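You operate a simulated robot arm through the tools that you are given. There is no shell and no other tool. Be economical: measure what you need, move in short steps, check, and stop when the job is done.

The job below is to be done with a simulated robot arm. You get a single attempt, and the scene is never put back.

Task
Take the cream wiping pad from the top of the packing table and put it on the top of the grey table. Then take the steel weight from the top of the packing table and leave it on the white bench. Then put the steel bar on the top of the packing table away on the narrow table. Then fetch the paint bottle and stand it on the narrow table. Then put the fold job card on the slats of the dust blower. Then put two of the glue tins from the white bench on the top of the steel bench. Then open the pan lid. Keep to this order. Set down upright: steel bar, paint bottle, glue tin.

The check looks at the end state, three seconds after you hand in, the way a careful person would. Anything else that was tipped, shoved, dropped, spilled or broken makes it a failure. Lids that push on must go on centred and level and be pressed home; caps that screw on are set level and turned clockwise until they are tight.

Robot
A 7-joint arm with a vacuum gripper on a trunk, on a base that drives. Base frame: it is fixed to the floor where the robot stands at the start and does not move with it; the origin is under the middle of the robot, x ahead of it, y to its left, z up. Units: m, degrees, N and s.
Its first joint turns from -149.0 to 149.0 degrees. Places, roughly: fold job card [1.5, 0.5, 0.75]; glue tin [-2, 2.75, 0.75]; narrow table [-0.8, 2.3, 0.8]; paint bottle [1.25, 0.5, 1]; pan lid [-6.7, -0.4, 1.1]; slats of the dust blower (21x24 cm) [2.18, 2.02, 0.86]; steel bar [1, 0.25, 0.75]; steel weight [1, 0, 0.75]; top of the grey table [0.2, -1.2, 0.7]; top of the steel bench [0, 3.4, 0.9]; white bench [-2.2, 2.1, 0.8]; wiping pad [1, -0.25, 0.75]. Payload 1.06 kg.
Tool frame: the origin (TCP) lies in the middle of the cups' lips, and z points out of the cups. The gripper has 1 cup of 0.024 m across, covering 0.024 by 0.024 m (tool x, y); the bellows give 0.008 m. With the vacuum on, a cup seals on a smooth face that it is pressed against (1 to 4 N); it does not hold porous or soft things. The pull reaches 23 N.
Orientation is that of the tool frame in the base frame, as a unit quaternion [w, x, y, z]. With the cups facing straight down, the tool's x points along the base's -x, its y along +y and its z along -z.

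Tools
- The arm moves only by the tool drive_tool. Its argument "steps" is a list of rows, each a list of 7 numbers: the shift along the base's x, y, z in units of 200 mm (1.0 is 200 mm), then the turn, a rotation vector about the base's x, y, z in units of 45 degrees (1.0 is 45 degrees), then the vacuum: 1 switches it on, 0 off. In form: [[tx, ty, tz, rx, ry, rz, suction], ...]. A call has 1 to 12 rows; each row is the pose to reach, as a shift and turn from the pose commanded when the call began. A call with a number of a shift or a turn outside -1 to 1 is refused whole. Each row takes 0.2 s and may step no farther than 0.05 m and 8.6 degrees from the row before; otherwise, or with a gripper value out of range, the whole call is refused. Where a pose cannot be reached the arm comes as near as it can. A force on the tool above 40 N (or 10 N above the force at the start of the call, whichever is more), or a blocked arm, ends the call early, and 0.2 s more pass. The pull builds up within a second once a cup has sealed. Time passes only in rows, and 0.2 s behind the last, so rows that repeat a pose give it time. The reply holds the time, the measured pose of the TCP, the force on the tool along the base axes and the pull of the vacuum, in the units named above and with some noise, with the torque about the TCP (base axes, N m) and any sound that the robot's microphone picked up, and new pictures: "show" is both (left out), scene, wrist or none.
- Cameras (640 x 400 px; columns grow to the right, rows downward): "scene" is now at [0.0252, 0.1208, 1.5667]; the picture's right is [-0.59, -0.81, 0.00], its down [-0.52, 0.38, -0.76] and it looks along [0.61, -0.45, -0.65] (base axes); focal length 243 px, centre (320, 200). "wrist" rides on the gripper at [0.078, 0.019, -0.096] in the tool frame; the picture's right is [-0.24, 0.97, 0.00], its down [-0.71, -0.17, -0.69] and it looks along [-0.67, -0.16, 0.73] (tool axes); focal length 243 px, centre (320, 200). There is no depth. A picture from a camera that has moved, and an enlarged one, comes with that camera's place and axes in the base frame and with its lens.
- move_column(by): slides the trunk up (or, below 0, down) by that many m; the arm and the scene camera ride with it, the base frame stays. It gives what a move gives, with no picture.
- drive_base(legs): drives the robot by 1 to 6 legs, each [ahead, turn to the left] in m and degrees, along the robot's own axes; the way and the turn of a leg run together, so that a leg with both is an arc; at most 1.5 m and 180 degrees a leg. The arm and the cameras ride along, it lands a little off, and it stops where it bumps. It gives what a move gives, and a new picture of the scene camera.
- turn_head(pan, tilt): turns the head with the scene camera to pan (to the left, within 155 degrees either way) and tilt (down, from -29 to 69), counted from straight ahead of the robot. It gives what a move gives, and a new picture of the scene camera.
- inspect(camera, box): a new picture of the part [left, top, right, bottom] of that camera's present view, enlarged. No time passes.
- hand_in(): hands the job in; it is judged then, once.

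Go step by step. Nothing tells you exact positions but the pictures and the camera data: compare them with the known pose of the tool, close in by small moves and look again before you grip or let go. The budget is 217 turns and 260 pictures, counting those below and the enlarged ones. Unless the task says otherwise, let go and move clear before handing in.

The tools are called after ">>>" as a command line: name --pt "numbers of a row" for each row, then --argument value for the rest, lists and objects as JSON in quotes. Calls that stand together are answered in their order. drive_tool: Moves the arm, as the interface text tells. Its arguments: {"type":"object","properties":{"steps":{"type":"array","items":{"type":"array","items":{"type":"number"}}},"show":{"type":"string","enum":["both","scene","wrist","none"]}},"required":["steps"]} The other tools are called the same way: move_column (by) slides the trunk up or down; drive_base (legs) drives the base; turn_head (pan, tilt) turns the head that bears the scene camera; inspect (camera, box) takes an enlarged picture of a part of a camera's view; hand_in () hands the job in.

At the start:

```text
clock: 0.0
tcp_pos: [0.6012, 0.3124, 1.0589]
ee_rot: [0.0, 0.003, 1.0, 0.0]
force: [-0.8, -0.1, -0.7]
ft_torque: [0.0, 0.01, -0.02]
pull: 0.1
trunk travel left (down, up): [-0.625, 0.085]
robot x, y, heading: [0.0045, 0.0012, 0.0]
head pan, tilt: [-36.4, 40.4]
```

scene: 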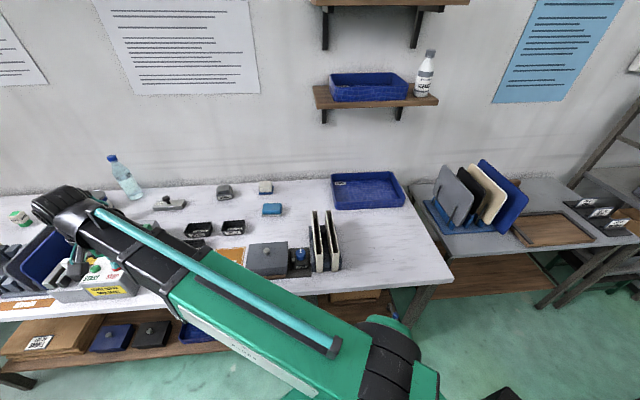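
wrist: 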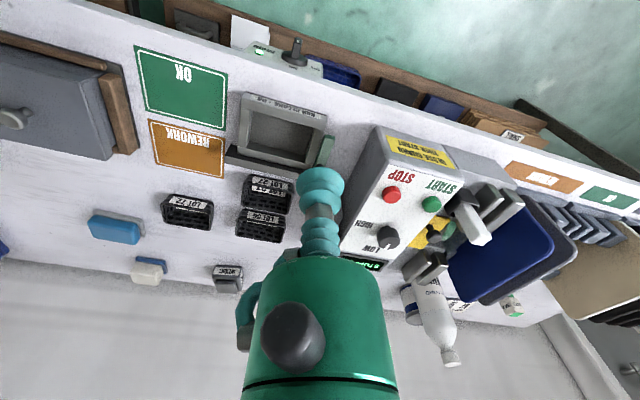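

I see the packing table ahead, partly hidden by the arm. I'll look straight ahead and to the left to find the items first.

>>> turn_head --pan 10 --tilt 40

>>> inspect --camera "wrist" --box '[60, 130, 380, 330]'

>>> inspect --camera "wrist" --box '[320, 130, 640, 380]'

```text
clock: 1.1
tcp_pos: [0.6019, 0.3129, 1.0591]
ee_rot: [0.001, 0.003, 1.0, 0.001]
force: [0.6, -0.7, 0.1]
ft_torque: [-0.02, -0.03, 0.0]
pull: 0.1
trunk travel left (down, up): [-0.625, 0.085]
robot x, y, heading: [-0.0005, 0.0009, 0.1]
head pan, tilt: [10.0, 40.0]
camera scene: at [0.0407, 0.1857, 1.5673], right [0.17, -0.98, 0.0], down [-0.63, -0.11, -0.77], along [0.75, 0.13, -0.64], focal length 243 px, centre (320, 200)
```

scene: 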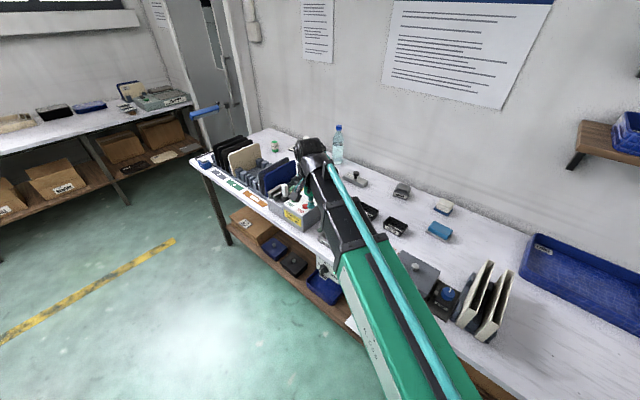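

```text
2.00 times, centred on (220, 230) of wrist
camera zoom: at [0.5249, 0.3337, 1.1551], right [0.24, 0.97, 0.0], down [0.71, -0.18, 0.69], along [0.66, -0.17, -0.73], focal length 485 px, centre (520, 140)
```

zoom: 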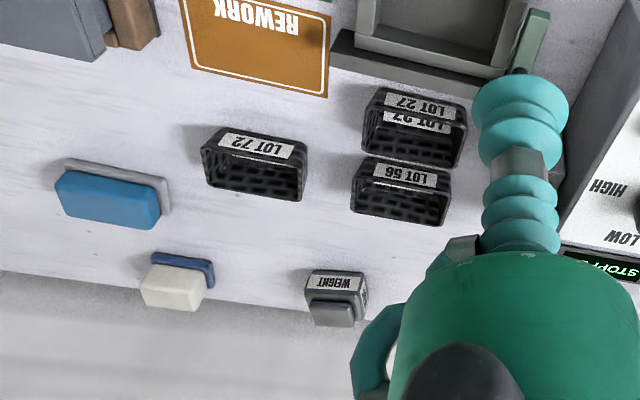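

```text
1.60 times, centred on (480, 255) of wrist
camera zoom: at [0.5249, 0.3337, 1.1551], right [0.24, 0.97, 0.0], down [0.71, -0.18, 0.69], along [0.66, -0.17, -0.73], focal length 388 px, centre (64, 112)
```

zoom: 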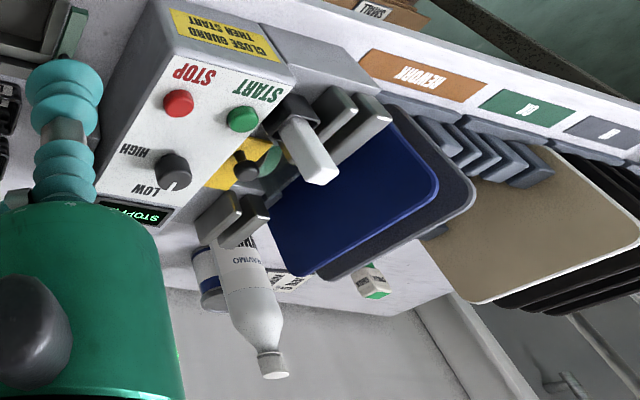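

The pad, weight and a bar-like thing lie along the far half of the table. I zoom in on them from the scene camera.

>>> inspect --camera "scene" --box '[320, 120, 480, 220]'

>>> inspect --camera "scene" --box '[190, 120, 350, 240]'

```text
4.00 times, centred on (400, 170) of scene
camera zoom: at [0.0407, 0.1857, 1.5673], right [0.17, -0.98, 0.0], down [-0.63, -0.11, -0.77], along [0.75, 0.13, -0.64], focal length 971 px, centre (0, 320)
```

zoom: 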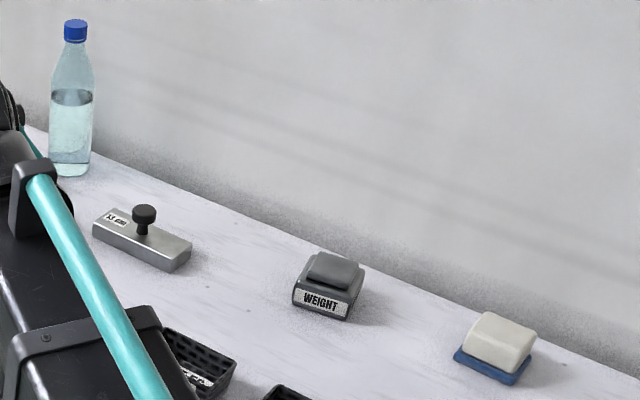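

```text
3.33 times, centred on (270, 180) of scene
camera zoom: at [0.0407, 0.1857, 1.5673], right [0.17, -0.98, 0.0], down [-0.63, -0.11, -0.77], along [0.75, 0.13, -0.64], focal length 809 px, centre (487, 267)
```

zoom: 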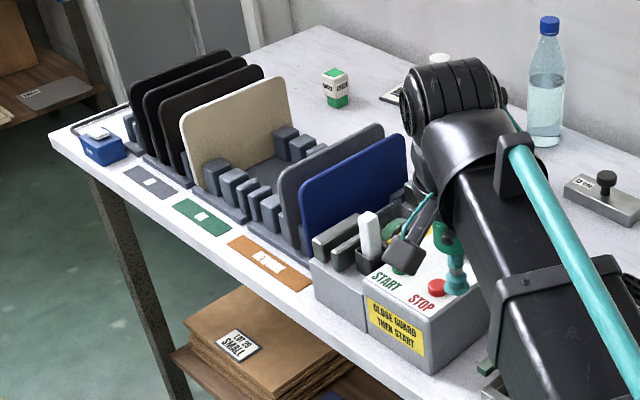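

The pad sits near (1.05,-0.33), the weight near (1.15,-0.13) and the bar near (1.18,0.19), all out of reach for now. I'll drive ahead a bit and take the tool over the pad to look.

>>> drive_base --legs '[[0.25, 0]]'

>>> drive_tool --pt "0 -0.25 0.1 0 0 0 0" --pt "0 -0.5 0.1 0 0 0 0" --pt "0 -0.75 0.1 0 0 0 0" --pt "0 -1.0 0.1 0 0 0 0" --show "none"

>>> drive_tool --pt "0 -0.25 0 0 0 0 0" --pt "0 -0.5 0 0 0 0 0" --pt "0 -0.75 0 0 0 0 0" --pt "0 -1.0 0 0 0 0 0" --pt "0 -1.0 0 0 0 0 0"

```text
clock: 2.5
tcp_pos: [0.7271, 0.306, 1.0597]
ee_rot: [0.0, 0.013, 1.0, 0.0]
force: [0.5, -0.1, 0.9]
ft_torque: [0.04, 0.0, -0.02]
pull: 0.1
trunk travel left (down, up): [-0.625, 0.085]
robot x, y, heading: [0.1181, 0.0083, -0.9]
head pan, tilt: [10.0, 40.0]
stopped in leg 1: the robot was blocked; the commanded pose is now the measured one
camera scene: at [0.1618, 0.1916, 1.5674], right [0.15, -0.99, 0.0], down [-0.64, -0.1, -0.77], along [0.76, 0.12, -0.64], focal length 243 px, centre (320, 200)
```

scene: 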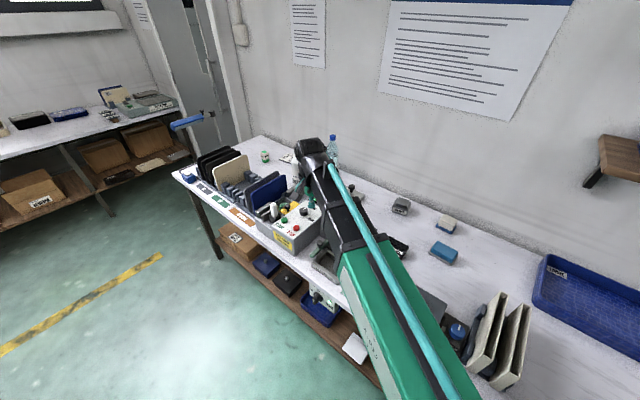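

```text
refused: row 1 steps farther than a row can; nothing moved
```

```text
clock: 3.7
tcp_pos: [0.7263, 0.1049, 1.0588]
ee_rot: [0.0, 0.014, 1.0, -0.001]
force: [0.1, -0.5, -0.6]
ft_torque: [0.01, 0.0, 0.0]
pull: 0.1
trunk travel left (down, up): [-0.625, 0.085]
robot x, y, heading: [0.1168, 0.0068, -1.0]
head pan, tilt: [10.0, 40.0]
camera scene: at [0.1625, 0.1925, 1.5673], right [0.15, -0.99, 0.0], down [-0.64, -0.1, -0.77], along [0.76, 0.12, -0.64], focal length 243 px, centre (320, 200)
camera wrist: at [0.6492, 0.1276, 1.1551], right [0.26, 0.96, 0.0], down [0.7, -0.19, 0.69], along [0.66, -0.18, -0.73], focal length 243 px, centre (320, 200)
```

scene: 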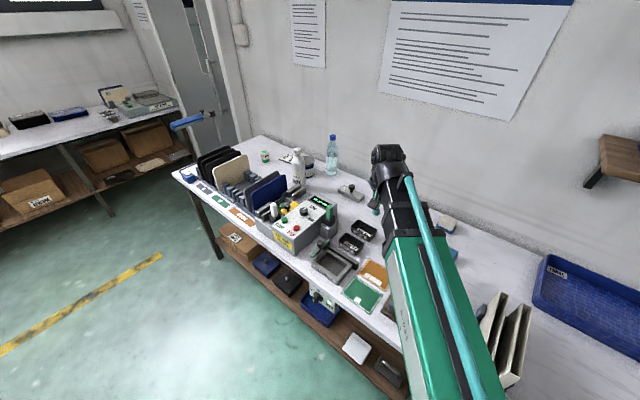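
wrist: 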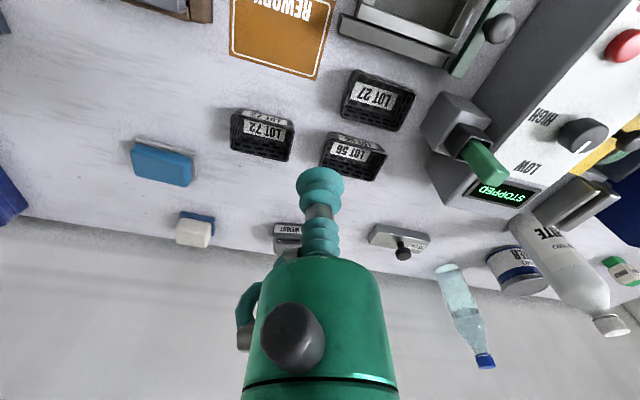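

The pad is about (1.02,-0.30), the weight (1.085,-0.07) and the bar (1.17,0.19). I move toward the pad for a close look.

>>> drive_tool --pt "0.1 -0.2 0 0 0 0 0" --pt "0.2 -0.4 0 0 0 0 0" --pt "0.3 -0.6 0 0 0 0 0" --pt "0.4 -0.8 0 0 0 0 0" --pt "0.5 -1.0 0 0 0 0 0" --show "none"

>>> drive_tool --pt "0.1 -0.2 0 0 0 0 0" --pt "0.2 -0.4 -0.1 0 0 0 0" --pt "0.3 -0.6 -0.2 0 0 0 0" --pt "0.3 -0.8 -0.3 0 0 0 0" --pt "0.3 -0.9 -0.5 0 0 0 0"

```text
clock: 4.9
tcp_pos: [0.8264, -0.0967, 1.0578]
ee_rot: [0.0, 0.015, 1.0, 0.0]
force: [0.5, 0.0, 1.1]
ft_torque: [0.01, 0.01, 0.03]
pull: 0.0
trunk travel left (down, up): [-0.625, 0.085]
robot x, y, heading: [0.1144, 0.0068, -1.4]
head pan, tilt: [10.0, 40.0]
```

```text
clock: 6.1
tcp_pos: [0.8893, -0.2754, 0.9577]
ee_rot: [0.0, 0.014, 1.0, 0.0]
force: [0.0, 0.2, 0.4]
ft_torque: [0.01, 0.04, -0.03]
pull: 0.2
trunk travel left (down, up): [-0.625, 0.085]
robot x, y, heading: [0.1196, 0.0073, -1.1]
head pan, tilt: [10.0, 40.0]
camera scene: at [0.1625, 0.1921, 1.5674], right [0.15, -0.99, 0.0], down [-0.64, -0.1, -0.77], along [0.76, 0.12, -0.64], focal length 243 px, centre (320, 200)
camera wrist: at [0.8112, -0.2526, 1.0553], right [0.26, 0.96, 0.0], down [0.7, -0.19, 0.69], along [0.66, -0.18, -0.73], focal length 243 px, centre (320, 200)
```

scene: 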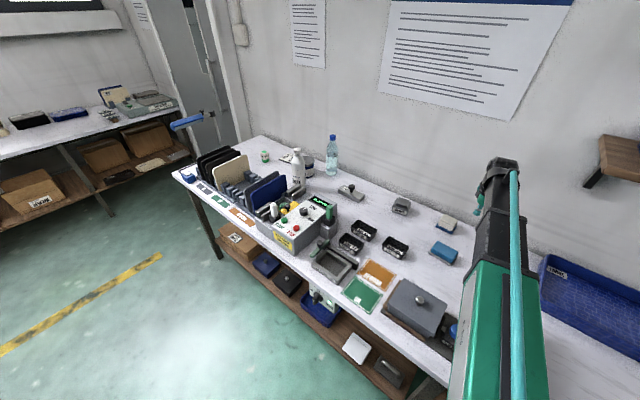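
wrist: 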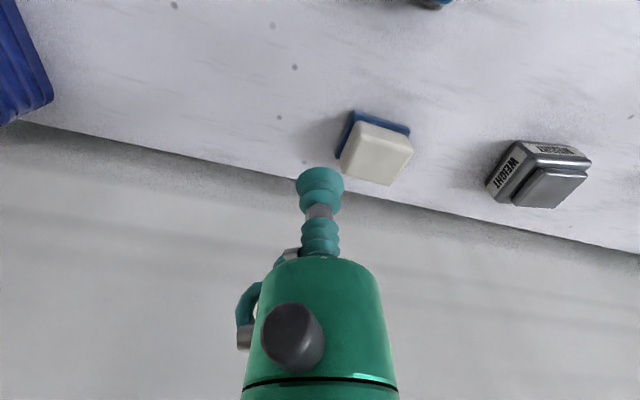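

Triangulating, the pad's top is about (0.956,-0.228,0.836), so the table top is about 0.79. I zoom in on the pad to judge the material.

>>> inspect --camera "wrist" --box '[300, 80, 460, 200]'

```text
3.33 times, centred on (380, 140) of wrist
camera zoom: at [0.8112, -0.2526, 1.0553], right [0.26, 0.96, 0.0], down [0.7, -0.19, 0.69], along [0.66, -0.18, -0.73], focal length 809 px, centre (120, 400)
```

zoom: 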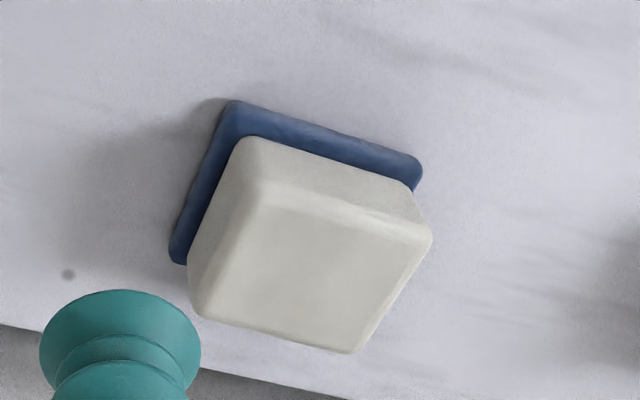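

The cream block looks smooth on top, with a cloth base underneath, so I grip it on the top centre at about (0.972,-0.233). I move to just above it.

>>> drive_tool --pt "0.2 0.1 0 0 0 0 0" --pt "0.41 0.21 -0.1 0 0 0 0" --pt "0.41 0.21 -0.3 0 0 0 0" --pt "0.41 0.21 -0.45 0 0 0 0" --pt "0.41 0.21 -0.45 0 0 0 0" --show "wrist"

>>> inspect --camera "scene" --box '[380, 140, 540, 260]'

```text
refused: row 2 steps farther than a row can; nothing moved
```

```text
3.33 times, centred on (460, 200) of scene
camera zoom: at [0.1625, 0.1921, 1.5674], right [0.15, -0.99, 0.0], down [-0.64, -0.1, -0.77], along [0.76, 0.12, -0.64], focal length 809 px, centre (-147, 200)
```

zoom: 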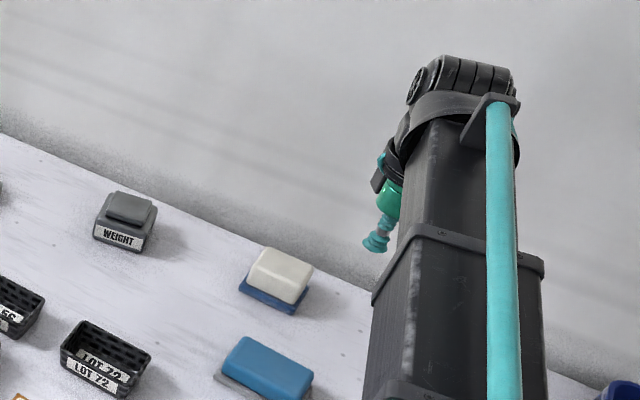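

The scene camera agrees on (0.975,-0.234). I move in with smaller rows.

>>> drive_tool --pt "0.2 0.1 0 0 0 0 0" --pt "0.4 0.2 -0.05 0 0 0 0" --pt "0.42 0.21 -0.25 0 0 0 0" --pt "0.42 0.21 -0.45 0 0 0 0" --pt "0.42 0.21 -0.45 0 0 0 0"

>>> inspect --camera "scene" --box '[380, 160, 500, 260]'

```text
clock: 7.3
tcp_pos: [0.9715, -0.2324, 0.8691]
ee_rot: [0.0, 0.015, 1.0, 0.001]
force: [-0.1, 0.0, -0.3]
ft_torque: [0.01, -0.02, -0.01]
pull: 0.0
trunk travel left (down, up): [-0.625, 0.085]
robot x, y, heading: [0.1156, 0.0095, -0.9]
head pan, tilt: [10.0, 40.0]
camera scene: at [0.1625, 0.1925, 1.5673], right [0.15, -0.99, 0.0], down [-0.64, -0.1, -0.77], along [0.76, 0.12, -0.64], focal length 243 px, centre (320, 200)
camera wrist: at [0.8945, -0.2095, 0.965], right [0.26, 0.96, 0.0], down [0.7, -0.19, 0.69], along [0.66, -0.18, -0.73], focal length 243 px, centre (320, 200)
```

scene: 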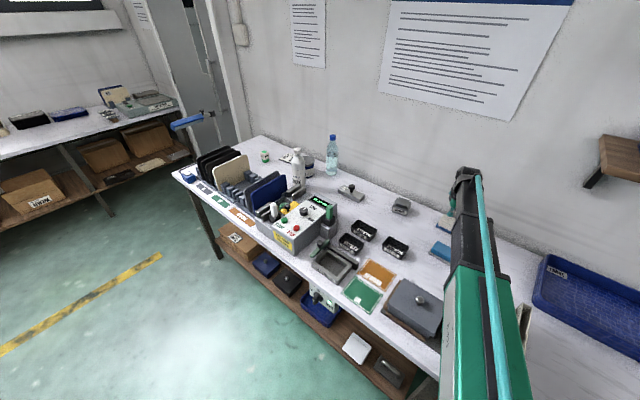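
wrist: 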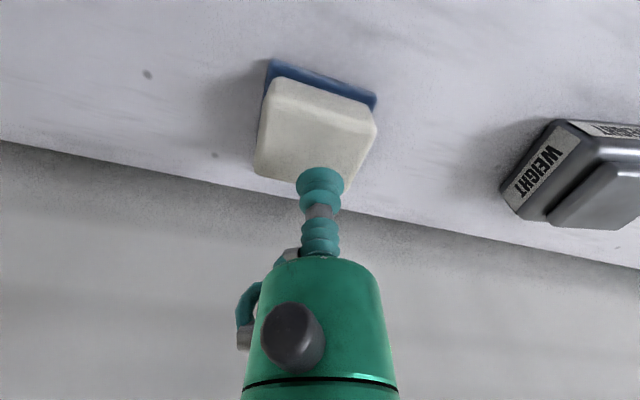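

```text
4.00 times, centred on (440, 210) of scene
camera zoom: at [0.1625, 0.1925, 1.5673], right [0.15, -0.99, 0.0], down [-0.64, -0.1, -0.77], along [0.76, 0.12, -0.64], focal length 971 px, centre (-160, 160)
```

zoom: 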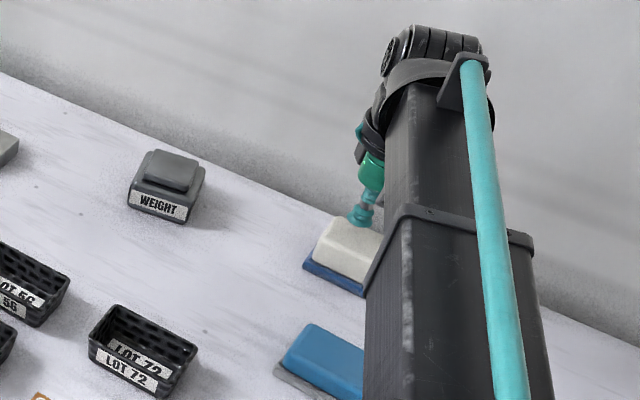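

The tip is centred over the pad. I descend with the vacuum on.

>>> drive_tool --pt "0 0 -0.08 0 0 0 1" --pt "0 0 -0.12 0 0 0 1" --pt "0 0 -0.14 0 0 0 1" --pt "0 0 -0.155 0 0 0 1" --pt "0 0 -0.155 0 0 0 1" --pt "0 0 -0.155 0 0 0 1" --show "wrist"

```text
clock: 8.7
tcp_pos: [0.9708, -0.2316, 0.8401]
ee_rot: [0.001, 0.015, 1.0, -0.001]
force: [8.5, -3.9, 24.1]
ft_torque: [0.03, 0.12, 0.03]
pull: 23.4
trunk travel left (down, up): [-0.625, 0.085]
robot x, y, heading: [0.1156, 0.0072, -1.4]
head pan, tilt: [10.0, 40.0]
camera wrist: at [0.8935, -0.2091, 0.9355], right [0.26, 0.96, 0.0], down [0.7, -0.19, 0.69], along [0.66, -0.18, -0.73], focal length 243 px, centre (320, 200)
```

wrist: 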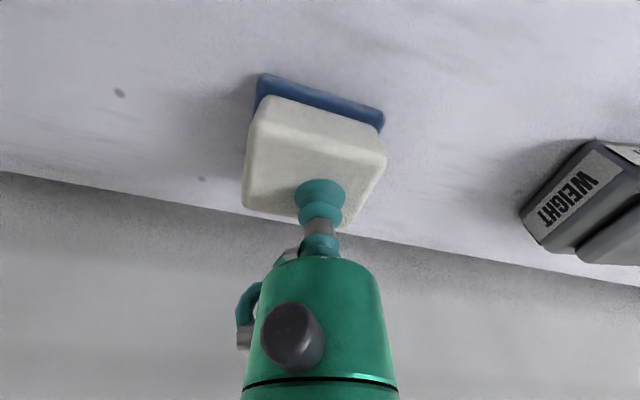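

The pad is sealed with full pull. I lift it.

>>> drive_tool --pt "0 0 0.05 0 0 0 1" --pt "0 0 0.15 0 0 0 1" --pt "0 0 0.35 0 0 0 1" --pt "-0.1 0 0.55 0 0 0 1" --pt "-0.25 0 0.7 0 0 0 1" --pt "-0.4 0 0.85 0 0 0 1"

>>> turn_head --pan -80 --tilt 40

```text
clock: 10.1
tcp_pos: [0.8904, -0.2323, 1.0089]
ee_rot: [-0.001, 0.015, 1.0, 0.0]
force: [0.0, 1.0, -0.4]
ft_torque: [-0.02, -0.01, -0.03]
pull: 23.4
trunk travel left (down, up): [-0.625, 0.085]
robot x, y, heading: [0.123, 0.0083, -1.5]
head pan, tilt: [10.0, 40.0]
camera scene: at [0.162, 0.1926, 1.5673], right [0.15, -0.99, 0.0], down [-0.64, -0.1, -0.77], along [0.76, 0.12, -0.64], focal length 243 px, centre (320, 200)
camera wrist: at [0.8142, -0.2093, 1.1051], right [0.26, 0.96, 0.0], down [0.7, -0.19, 0.69], along [0.66, -0.18, -0.73], focal length 243 px, centre (320, 200)
```

scene: 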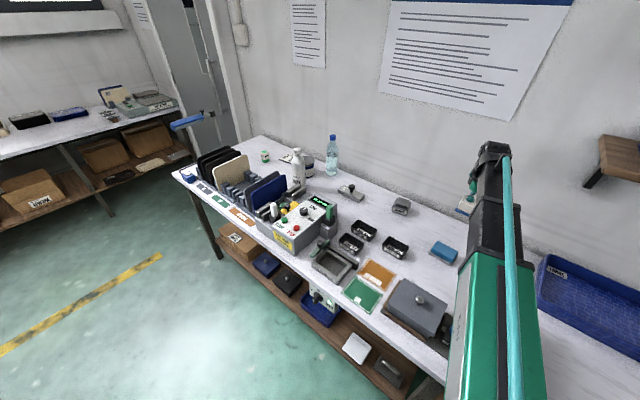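
wrist: 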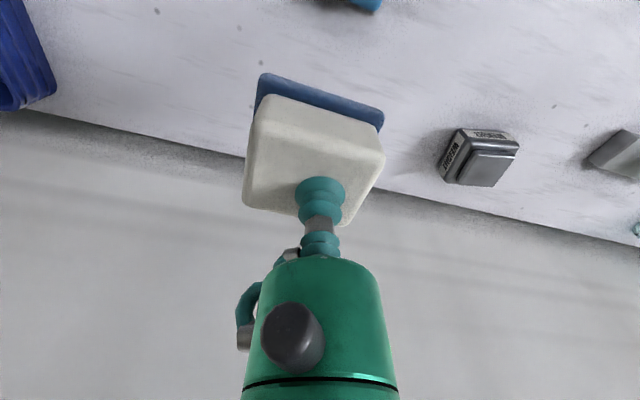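

```text
clock: 11.8
tcp_pos: [0.8916, -0.2322, 1.0076]
ee_rot: [-0.001, 0.015, 1.0, 0.0]
force: [0.2, 0.7, -2.0]
ft_torque: [0.02, 0.0, 0.02]
pull: 22.5
trunk travel left (down, up): [-0.625, 0.085]
robot x, y, heading: [0.1212, 0.0085, -1.0]
head pan, tilt: [-80.0, 40.0]
camera scene: at [0.0915, 0.0955, 1.5673], right [-0.99, -0.15, 0.0], down [-0.1, 0.64, -0.77], along [0.12, -0.76, -0.64], focal length 243 px, centre (320, 200)
```

scene: 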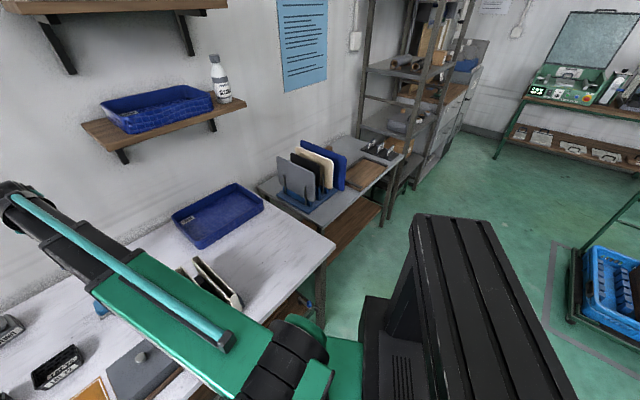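

The grey table with the board rack stands to the right. I zoom in to find free space on it.

>>> inspect --camera "scene" --box '[240, 100, 440, 225]'

>>> turn_head --pan -115 --tilt 40

```text
3.20 times, centred on (340, 162) of scene
camera zoom: at [0.0915, 0.0955, 1.5673], right [-0.99, -0.15, 0.0], down [-0.1, 0.64, -0.77], along [0.12, -0.76, -0.64], focal length 777 px, centre (256, 320)
```

zoom: 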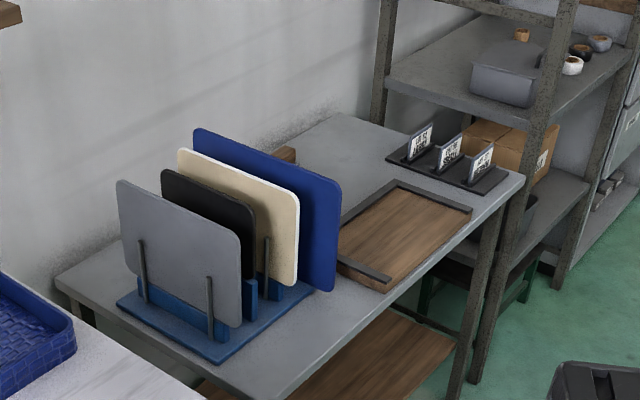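

```text
clock: 12.8
tcp_pos: [0.8912, -0.231, 1.0075]
ee_rot: [0.001, 0.015, 1.0, 0.0]
force: [0.5, -0.3, -0.6]
ft_torque: [-0.02, 0.02, -0.02]
pull: 21.9
trunk travel left (down, up): [-0.625, 0.085]
robot x, y, heading: [0.1163, 0.0065, -1.4]
head pan, tilt: [-115.0, 40.0]
camera scene: at [0.0409, 0.1032, 1.5673], right [-0.9, 0.44, 0.0], down [0.28, 0.58, -0.77], along [-0.34, -0.69, -0.64], focal length 243 px, centre (320, 200)
```

scene: 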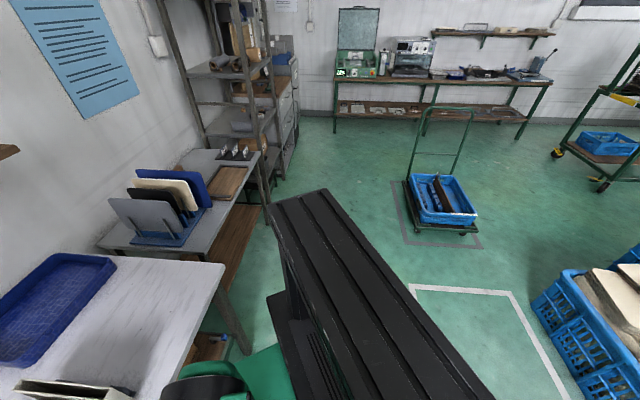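

The grey table has free space behind the wooden tray, about (0.16,-1.40). Both tables run at about 57°, with their normal at -33°. I'll lift and retract the arm, back off, and reverse into place in front of the grey table.

>>> drive_tool --pt "-0.1 0.1 0.2 0 0 0 1" --pt "-0.2 0.2 0.4 0 0 0 1" --pt "-0.35 0.3 0.55 0 0 0 1" --pt "-0.5 0.4 0.7 0 0 0 1" --pt "-0.65 0.5 0.8 0 0 0 1" --pt "-0.8 0.6 0.85 0 0 0 1" --pt "-0.95 0.75 0.9 0 0 0 1" --show "none"

>>> drive_base --legs '[[-0.3, 0], [0, 77]]'

```text
clock: 14.3
tcp_pos: [0.7153, -0.0948, 1.1821]
ee_rot: [0.006, 0.011, 1.0, -0.003]
force: [6.7, 2.2, -11.7]
ft_torque: [-0.54, -0.01, -0.37]
pull: 23.1
trunk travel left (down, up): [-0.625, 0.085]
robot x, y, heading: [0.12, 0.0084, -1.4]
head pan, tilt: [-115.0, 40.0]
stopped in row 7: the force on the tool passed its limit at 70 N (the readings are from after the stop); the commanded pose is now the measured one
```

```text
clock: 19.7
tcp_pos: [0.0499, 0.5736, 1.1833]
ee_rot: [0.006, -0.614, 0.789, 0.001]
force: [4.9, 10.5, -25.6]
ft_torque: [0.69, -0.55, -0.09]
pull: 22.7
trunk travel left (down, up): [-0.625, 0.085]
robot x, y, heading: [-0.181, 0.0138, 75.6]
head pan, tilt: [-115.0, 40.0]
camera scene: at [-0.2924, -0.0408, 1.5673], right [-0.63, -0.77, 0.0], down [-0.5, 0.41, -0.77], along [0.59, -0.49, -0.64], focal length 243 px, centre (320, 200)
```

scene: 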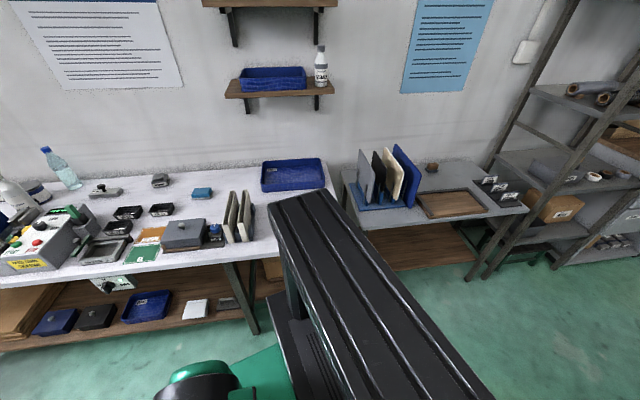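

The force limit tripped and there's still a steady load, so the pad may touch the arm itself. I check the wrist view.

>>> drive_tool --pt "0 0 0 0 0 0 1" --show "wrist"

>>> turn_head --pan 0 --tilt 50

```text
clock: 20.1
tcp_pos: [0.0499, 0.573, 1.1844]
ee_rot: [0.007, -0.614, 0.789, 0.0]
force: [3.5, 6.1, -12.8]
ft_torque: [0.18, -0.23, -0.06]
pull: 23.4
trunk travel left (down, up): [-0.625, 0.085]
robot x, y, heading: [-0.1863, 0.0153, 75.6]
head pan, tilt: [-115.0, 40.0]
camera wrist: at [0.0132, 0.5024, 1.279], right [-0.88, 0.47, 0.0], down [0.34, 0.64, 0.69], along [0.33, 0.61, -0.72], focal length 243 px, centre (320, 200)
```

wrist: 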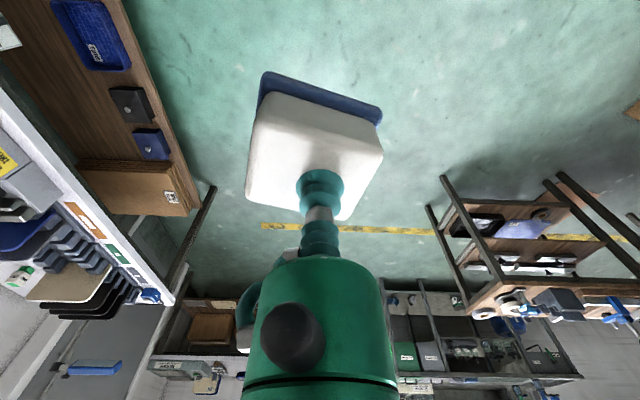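

```text
clock: 22.0
tcp_pos: [0.0494, 0.5735, 1.1837]
ee_rot: [0.007, -0.614, 0.789, 0.001]
force: [3.8, 7.9, -21.4]
ft_torque: [0.45, -0.58, -0.12]
pull: 23.1
trunk travel left (down, up): [-0.625, 0.085]
robot x, y, heading: [-0.1863, 0.0155, 75.5]
head pan, tilt: [0.0, 50.0]
camera scene: at [-0.3389, 0.0877, 1.5531], right [0.97, -0.25, 0.0], down [-0.19, -0.74, -0.64], along [0.16, 0.62, -0.77], focal length 243 px, centre (320, 200)
```

scene: 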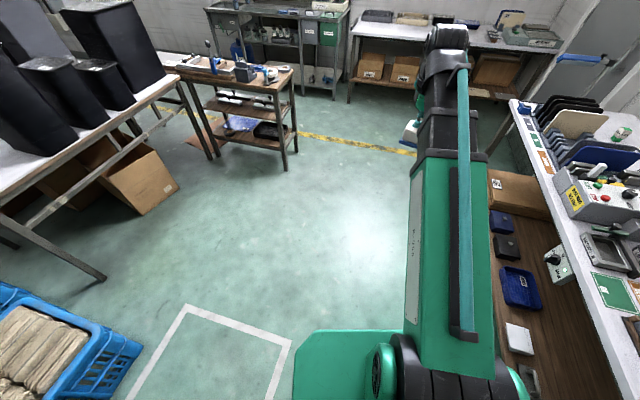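

The pad is probably pressing on the forearm when retracted that high. I extend outward and lower a bit.

>>> drive_tool --pt "0.05 0.15 -0.1 0 0 0 1" --pt "0.08 0.3 -0.2 0 0 0 1" --pt "0.1 0.4 -0.3 0 0 0 1" --pt "0.1 0.4 -0.3 0 0 0 1" --show "wrist"

```text
clock: 23.0
tcp_pos: [0.0704, 0.653, 1.1233]
ee_rot: [0.007, -0.614, 0.79, 0.002]
force: [0.0, 0.2, -1.0]
ft_torque: [0.03, 0.03, -0.05]
pull: 23.0
trunk travel left (down, up): [-0.625, 0.085]
robot x, y, heading: [-0.1854, 0.0167, 75.9]
head pan, tilt: [0.0, 50.0]
camera wrist: at [0.0333, 0.5821, 1.2186], right [-0.88, 0.47, 0.0], down [0.34, 0.64, 0.69], along [0.33, 0.61, -0.72], focal length 243 px, centre (320, 200)
```

wrist: 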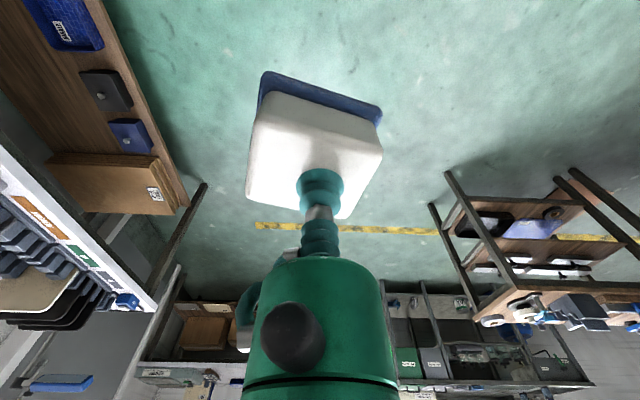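

Free now. I raise the trunk for margin and reverse to the spot in front of the grey table, then turn to face it.

>>> move_column --by 0.08

>>> drive_base --legs '[[-1.06, 0], [0, -108]]'

>>> turn_head --pan 20 --tilt 45

```text
clock: 24.2
tcp_pos: [0.0701, 0.6528, 1.2028]
ee_rot: [0.005, -0.613, 0.79, 0.001]
force: [0.5, 0.5, -0.3]
ft_torque: [0.0, 0.02, -0.03]
pull: 22.5
trunk travel left (down, up): [-0.705, 0.005]
robot x, y, heading: [-0.1868, 0.0125, 75.9]
head pan, tilt: [0.0, 50.0]
```

```text
clock: 34.2
tcp_pos: [0.0764, -1.4633, 1.2032]
ee_rot: [0.003, 0.282, 0.959, -0.004]
force: [-0.3, -0.4, -0.3]
ft_torque: [0.01, -0.04, 0.03]
pull: 23.0
trunk travel left (down, up): [-0.705, 0.005]
robot x, y, heading: [-0.4525, -1.0205, -32.7]
head pan, tilt: [0.0, 50.0]
camera scene: at [-0.3277, -0.8949, 1.6331], right [-0.54, -0.84, 0.0], down [-0.64, 0.41, -0.64], along [0.54, -0.35, -0.77], focal length 243 px, centre (320, 200)
```

scene: 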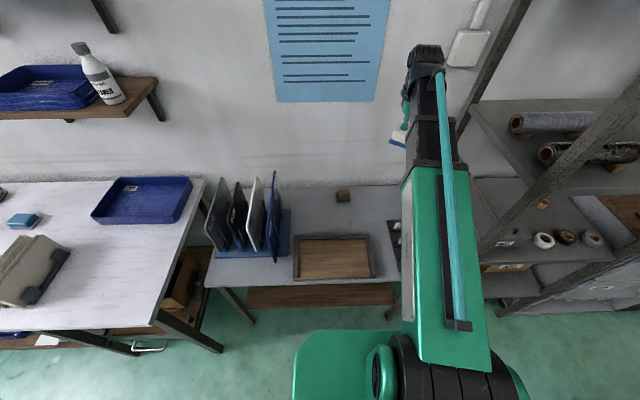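

```text
clock: 35.0
tcp_pos: [0.0776, -1.4656, 1.202]
ee_rot: [0.004, 0.282, 0.959, -0.004]
force: [0.2, -0.2, -1.0]
ft_torque: [0.0, -0.01, -0.01]
pull: 22.5
trunk travel left (down, up): [-0.705, 0.005]
robot x, y, heading: [-0.4488, -1.0209, -33.0]
head pan, tilt: [20.0, 45.0]
camera scene: at [-0.3131, -0.8712, 1.64], right [-0.22, -0.98, 0.0], down [-0.69, 0.16, -0.71], along [0.69, -0.16, -0.71], focal length 243 px, centre (320, 200)
```

scene: 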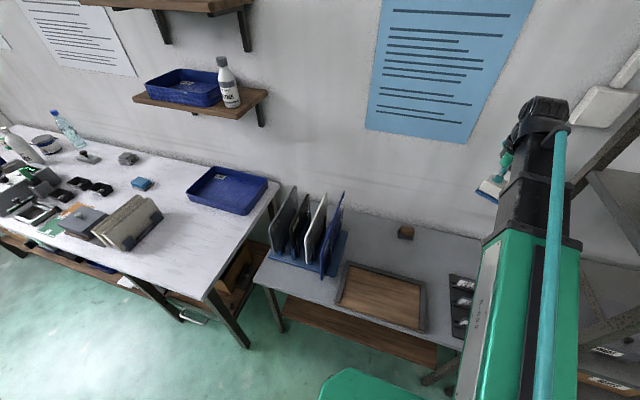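

The open patch is behind the tray, between the small brown block and the label stand, about (0.15,-1.45). I move over it and look.

>>> drive_tool --pt "0.12 0.02 -0.2 0 0 0 1" --pt "0.25 0.05 -0.38 0 0 0 1" --pt "0.36 0.075 -0.55 0 0 0 1" --pt "0.36 0.075 -0.75 0 0 0 1" --pt "0.36 0.075 -0.95 0 0 0 1" --pt "0.36 0.075 -1 0 0 0 1"

>>> inspect --camera "scene" --box '[360, 180, 520, 300]'

```text
clock: 36.5
tcp_pos: [0.148, -1.45, 1.0035]
ee_rot: [0.004, 0.283, 0.959, -0.004]
force: [-1.0, -0.1, -0.6]
ft_torque: [0.0, -0.02, -0.02]
pull: 23.0
trunk travel left (down, up): [-0.705, 0.005]
robot x, y, heading: [-0.4497, -1.02, -32.8]
head pan, tilt: [20.0, 45.0]
camera scene: at [-0.313, -0.8711, 1.64], right [-0.22, -0.98, 0.0], down [-0.69, 0.16, -0.71], along [0.69, -0.16, -0.71], focal length 243 px, centre (320, 200)
camera wrist: at [0.0935, -1.3898, 1.099], right [0.72, 0.69, 0.0], down [0.5, -0.52, 0.69], along [0.48, -0.5, -0.72], focal length 243 px, centre (320, 200)
```

scene: 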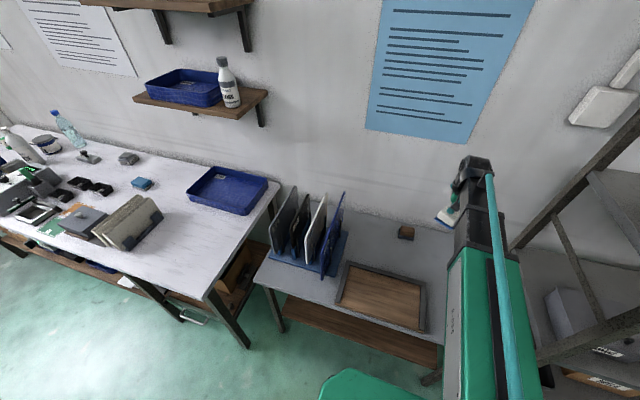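
wrist: 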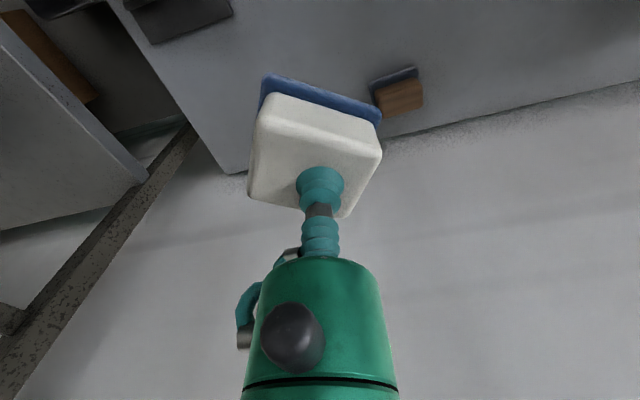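

```text
3.33 times, centred on (440, 240) of scene
camera zoom: at [-0.313, -0.8711, 1.64], right [-0.22, -0.98, 0.0], down [-0.69, 0.16, -0.71], along [0.69, -0.16, -0.71], focal length 809 px, centre (-80, 67)
```

zoom: 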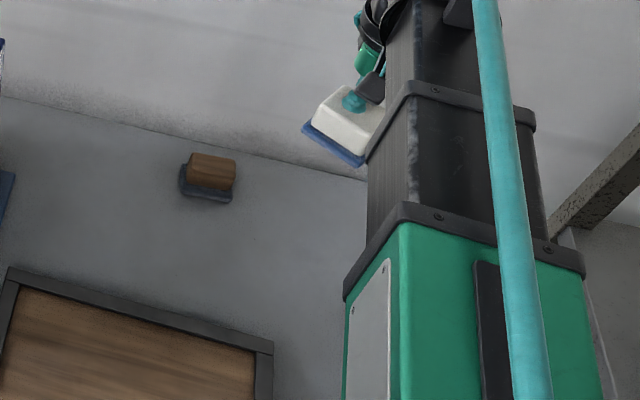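

The block fixes the table height at about 0.73, and (0.16,-1.47) is clear of everything. I lower toward it.

>>> drive_tool --pt "0.06 -0.11 0 0 0 0 1" --pt "0.06 -0.11 -0.2 0 0 0 1" --pt "0.06 -0.11 -0.4 0 0 0 1" --pt "0.06 -0.11 -0.6 0 0 0 1" --pt "0.06 -0.11 -0.8 0 0 0 1" --pt "0.06 -0.11 -0.95 0 0 0 1" --pt "0.06 -0.11 -0.95 0 0 0 1"

```text
clock: 38.0
tcp_pos: [0.161, -1.4705, 0.8131]
ee_rot: [0.005, 0.282, 0.959, -0.004]
force: [-0.9, 0.2, -0.8]
ft_torque: [0.03, -0.05, -0.01]
pull: 22.5
trunk travel left (down, up): [-0.705, 0.005]
robot x, y, heading: [-0.4499, -1.0234, -32.8]
head pan, tilt: [20.0, 45.0]
camera scene: at [-0.3131, -0.8711, 1.64], right [-0.22, -0.98, 0.0], down [-0.69, 0.16, -0.71], along [0.69, -0.16, -0.71], focal length 243 px, centre (320, 200)
camera wrist: at [0.1052, -1.4108, 0.9091], right [0.72, 0.69, 0.0], down [0.5, -0.52, 0.69], along [0.48, -0.5, -0.72], focal length 243 px, centre (320, 200)
```

scene: 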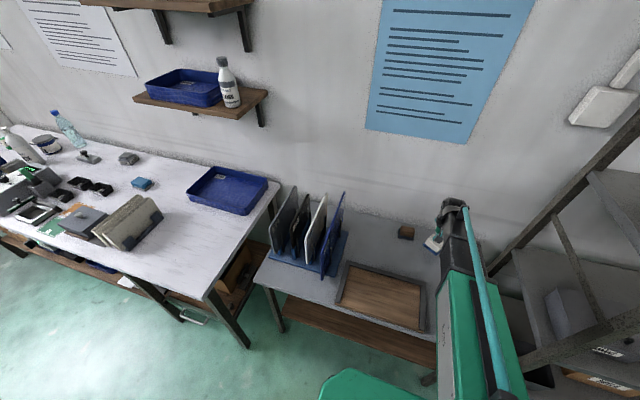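
wrist: 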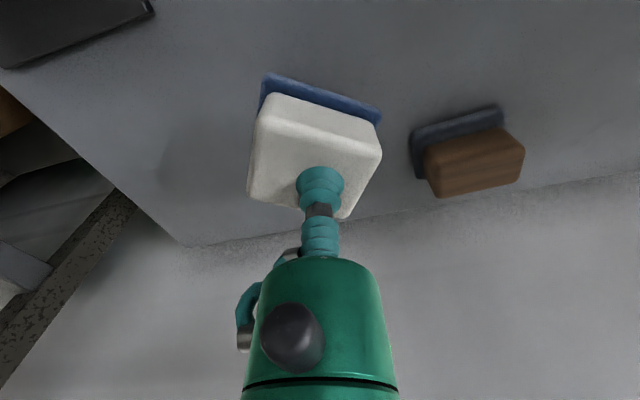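

The spot is clear. I descend gently in small steps.

>>> drive_tool --pt "0 0 -0.04 0 0 0 1" --pt "0 0 -0.07 0 0 0 1" --pt "0 0 -0.085 0 0 0 1" --pt "0 0 -0.1 0 0 0 1" --pt "0 0 -0.1 0 0 0 1" --show "wrist"

```text
clock: 39.2
tcp_pos: [0.161, -1.4717, 0.7939]
ee_rot: [0.005, 0.282, 0.959, -0.005]
force: [0.0, -0.4, -0.8]
ft_torque: [0.01, -0.01, -0.02]
pull: 23.0
trunk travel left (down, up): [-0.705, 0.005]
robot x, y, heading: [-0.4482, -1.0215, -32.8]
head pan, tilt: [20.0, 45.0]
camera wrist: at [0.1056, -1.411, 0.8887], right [0.72, 0.69, 0.0], down [0.5, -0.52, 0.69], along [0.48, -0.5, -0.72], focal length 243 px, centre (320, 200)
```

wrist: 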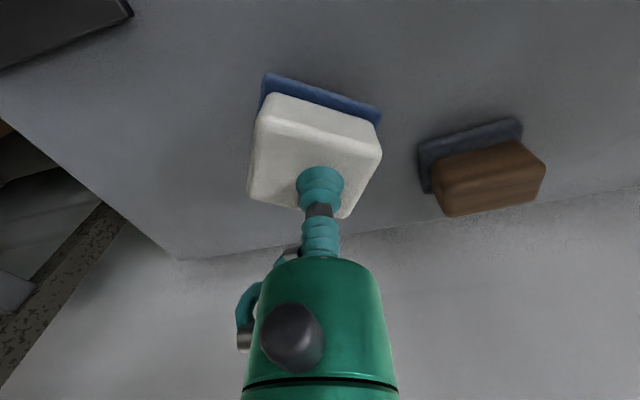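

>>> drive_tool --pt "0 0 -0.02 0 0 0 1" --pt "0 0 -0.04 0 0 0 1" --pt "0 0 -0.06 0 0 0 1" --pt "0 0 -0.06 0 0 0 1" --show "wrist"

```text
clock: 40.2
tcp_pos: [0.1588, -1.4717, 0.7793]
ee_rot: [0.005, 0.282, 0.959, -0.004]
force: [-0.6, -0.2, -1.5]
ft_torque: [0.02, -0.01, -0.01]
pull: 22.6
trunk travel left (down, up): [-0.705, 0.005]
robot x, y, heading: [-0.4482, -1.0225, -32.7]
head pan, tilt: [20.0, 45.0]
camera wrist: at [0.1057, -1.4113, 0.8766], right [0.72, 0.69, 0.0], down [0.5, -0.52, 0.69], along [0.48, -0.5, -0.72], focal length 243 px, centre (320, 200)
```

wrist: 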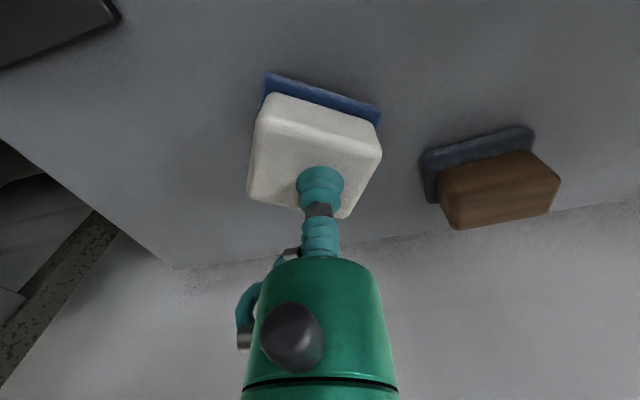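

>>> drive_tool --pt "0 0 -0.015 0 0 0 1" --pt "0 0 -0.03 0 0 0 1" --pt "0 0 -0.04 0 0 0 1" --pt "0 0 -0.04 0 0 0 1" --show "none"

```text
clock: 41.2
tcp_pos: [0.1615, -1.4718, 0.7724]
ee_rot: [0.004, 0.282, 0.959, -0.005]
force: [0.7, -0.8, -0.2]
ft_torque: [0.01, -0.02, 0.02]
pull: 23.0
trunk travel left (down, up): [-0.705, 0.005]
robot x, y, heading: [-0.4459, -1.0199, -32.9]
head pan, tilt: [20.0, 45.0]
```

>>> drive_tool --pt "0 0 -0.015 0 0 0 1" --pt "0 0 -0.03 0 0 0 1" --pt "0 0 -0.03 0 0 0 1" --show "none"

>>> inspect --camera "wrist" --box '[220, 50, 560, 260]'

```text
clock: 42.0
tcp_pos: [0.1603, -1.4724, 0.7674]
ee_rot: [0.005, 0.282, 0.959, -0.004]
force: [3.6, -3.0, 10.0]
ft_torque: [0.06, 0.06, -0.01]
pull: 22.9
trunk travel left (down, up): [-0.705, 0.005]
robot x, y, heading: [-0.4475, -1.0196, -32.9]
head pan, tilt: [20.0, 45.0]
```

```text
1.88 times, centred on (390, 155) of wrist
camera zoom: at [0.1055, -1.4115, 0.8636], right [0.72, 0.69, 0.0], down [0.5, -0.52, 0.7], along [0.48, -0.5, -0.72], focal length 457 px, centre (188, 285)
```

zoom: 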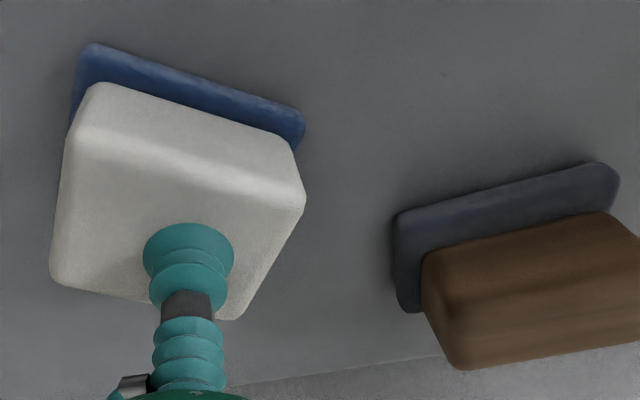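

Contact is felt at 10 N, so the pad is down. I release and rise.

>>> drive_tool --pt "0 0 0.01 0 0 0 0" --pt "0 0 0.015 0 0 0 0" --pt "0 0 0.015 0 0 0 0" --pt "0 0 0.015 0 0 0 0" --pt "0 0 0.015 0 0 0 0" --pt "0 0 0.05 0 0 0 0" --pt "0 0 0.2 0 0 0 0" --pt "0 0 0.4 0 0 0 0" --pt "0 0 0.6 0 0 0 0" --pt "0 0 0.8 0 0 0 0" --pt "0 0 1.0 0 0 0 0"

```text
clock: 44.5
tcp_pos: [0.1606, -1.4725, 0.9695]
ee_rot: [0.004, 0.283, 0.959, -0.004]
force: [-0.3, 0.0, -0.2]
ft_torque: [0.0, -0.01, 0.0]
pull: 0.1
trunk travel left (down, up): [-0.705, 0.005]
robot x, y, heading: [-0.4508, -1.021, -32.6]
head pan, tilt: [20.0, 45.0]
camera scene: at [-0.3133, -0.8709, 1.64], right [-0.22, -0.98, 0.0], down [-0.69, 0.16, -0.71], along [0.69, -0.16, -0.71], focal length 243 px, centre (320, 200)
camera wrist: at [0.1061, -1.4114, 1.0644], right [0.72, 0.69, 0.0], down [0.5, -0.52, 0.69], along [0.48, -0.5, -0.72], focal length 243 px, centre (320, 200)
```

scene: 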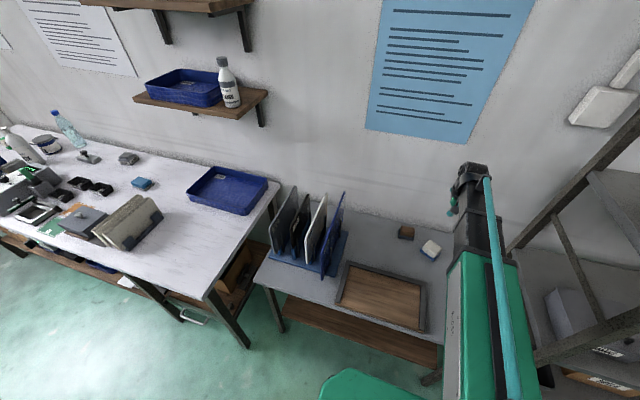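
wrist: 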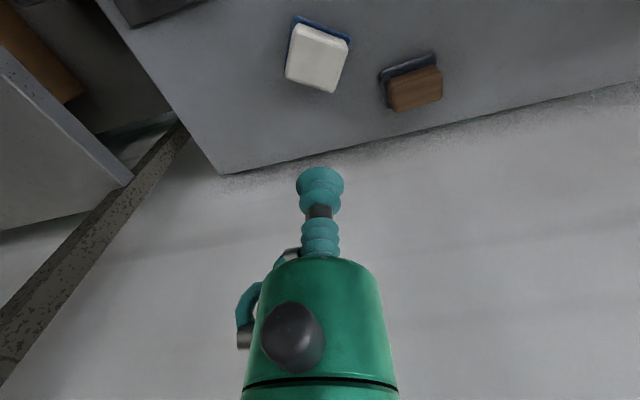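

The pad stands on the grey table. Next comes the weight: I lift, back off, drive along the tables, and face the packing table at the weight.

>>> drive_tool --pt "-0.05 0.03 0.2 0 0 0 0" --pt "-0.1 0.06 0.4 0 0 0 0" --pt "-0.1 0.06 0.6 0 0 0 0" --pt "-0.1 0.06 0.8 0 0 0 0" --pt "-0.1 0.06 1.0 0 0 0 0" --show "none"

>>> drive_base --legs '[[-0.3, 0], [0, 90], [1.5, 0], [0.12, 0]]'

```text
clock: 45.6
tcp_pos: [0.1408, -1.4589, 1.1669]
ee_rot: [0.005, 0.282, 0.959, -0.004]
force: [-0.3, -0.2, -0.1]
ft_torque: [-0.03, 0.01, 0.02]
pull: 0.1
trunk travel left (down, up): [-0.705, 0.005]
robot x, y, heading: [-0.4473, -1.0184, -32.9]
head pan, tilt: [20.0, 45.0]
```

```text
clock: 59.4
tcp_pos: [0.6336, 1.0868, 1.1653]
ee_rot: [0.006, -0.473, 0.881, 0.0]
force: [0.0, -0.7, 0.2]
ft_torque: [-0.03, 0.0, -0.02]
pull: 0.2
trunk travel left (down, up): [-0.705, 0.005]
robot x, y, heading: [0.1908, 0.5, 56.5]
head pan, tilt: [20.0, 45.0]
camera scene: at [0.0436, 0.6403, 1.64], right [0.97, -0.23, 0.0], down [-0.17, -0.69, -0.71], along [0.16, 0.69, -0.71], focal length 243 px, centre (320, 200)
```

scene: 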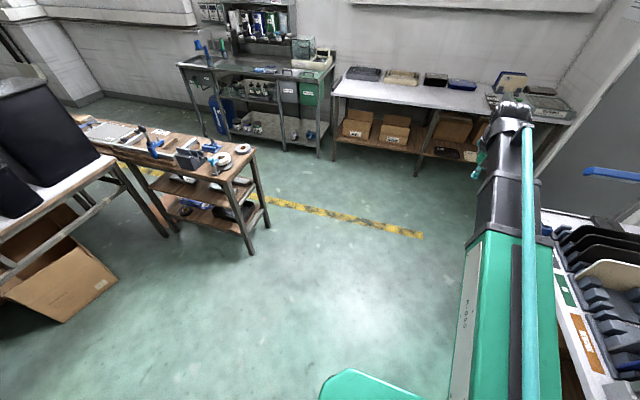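

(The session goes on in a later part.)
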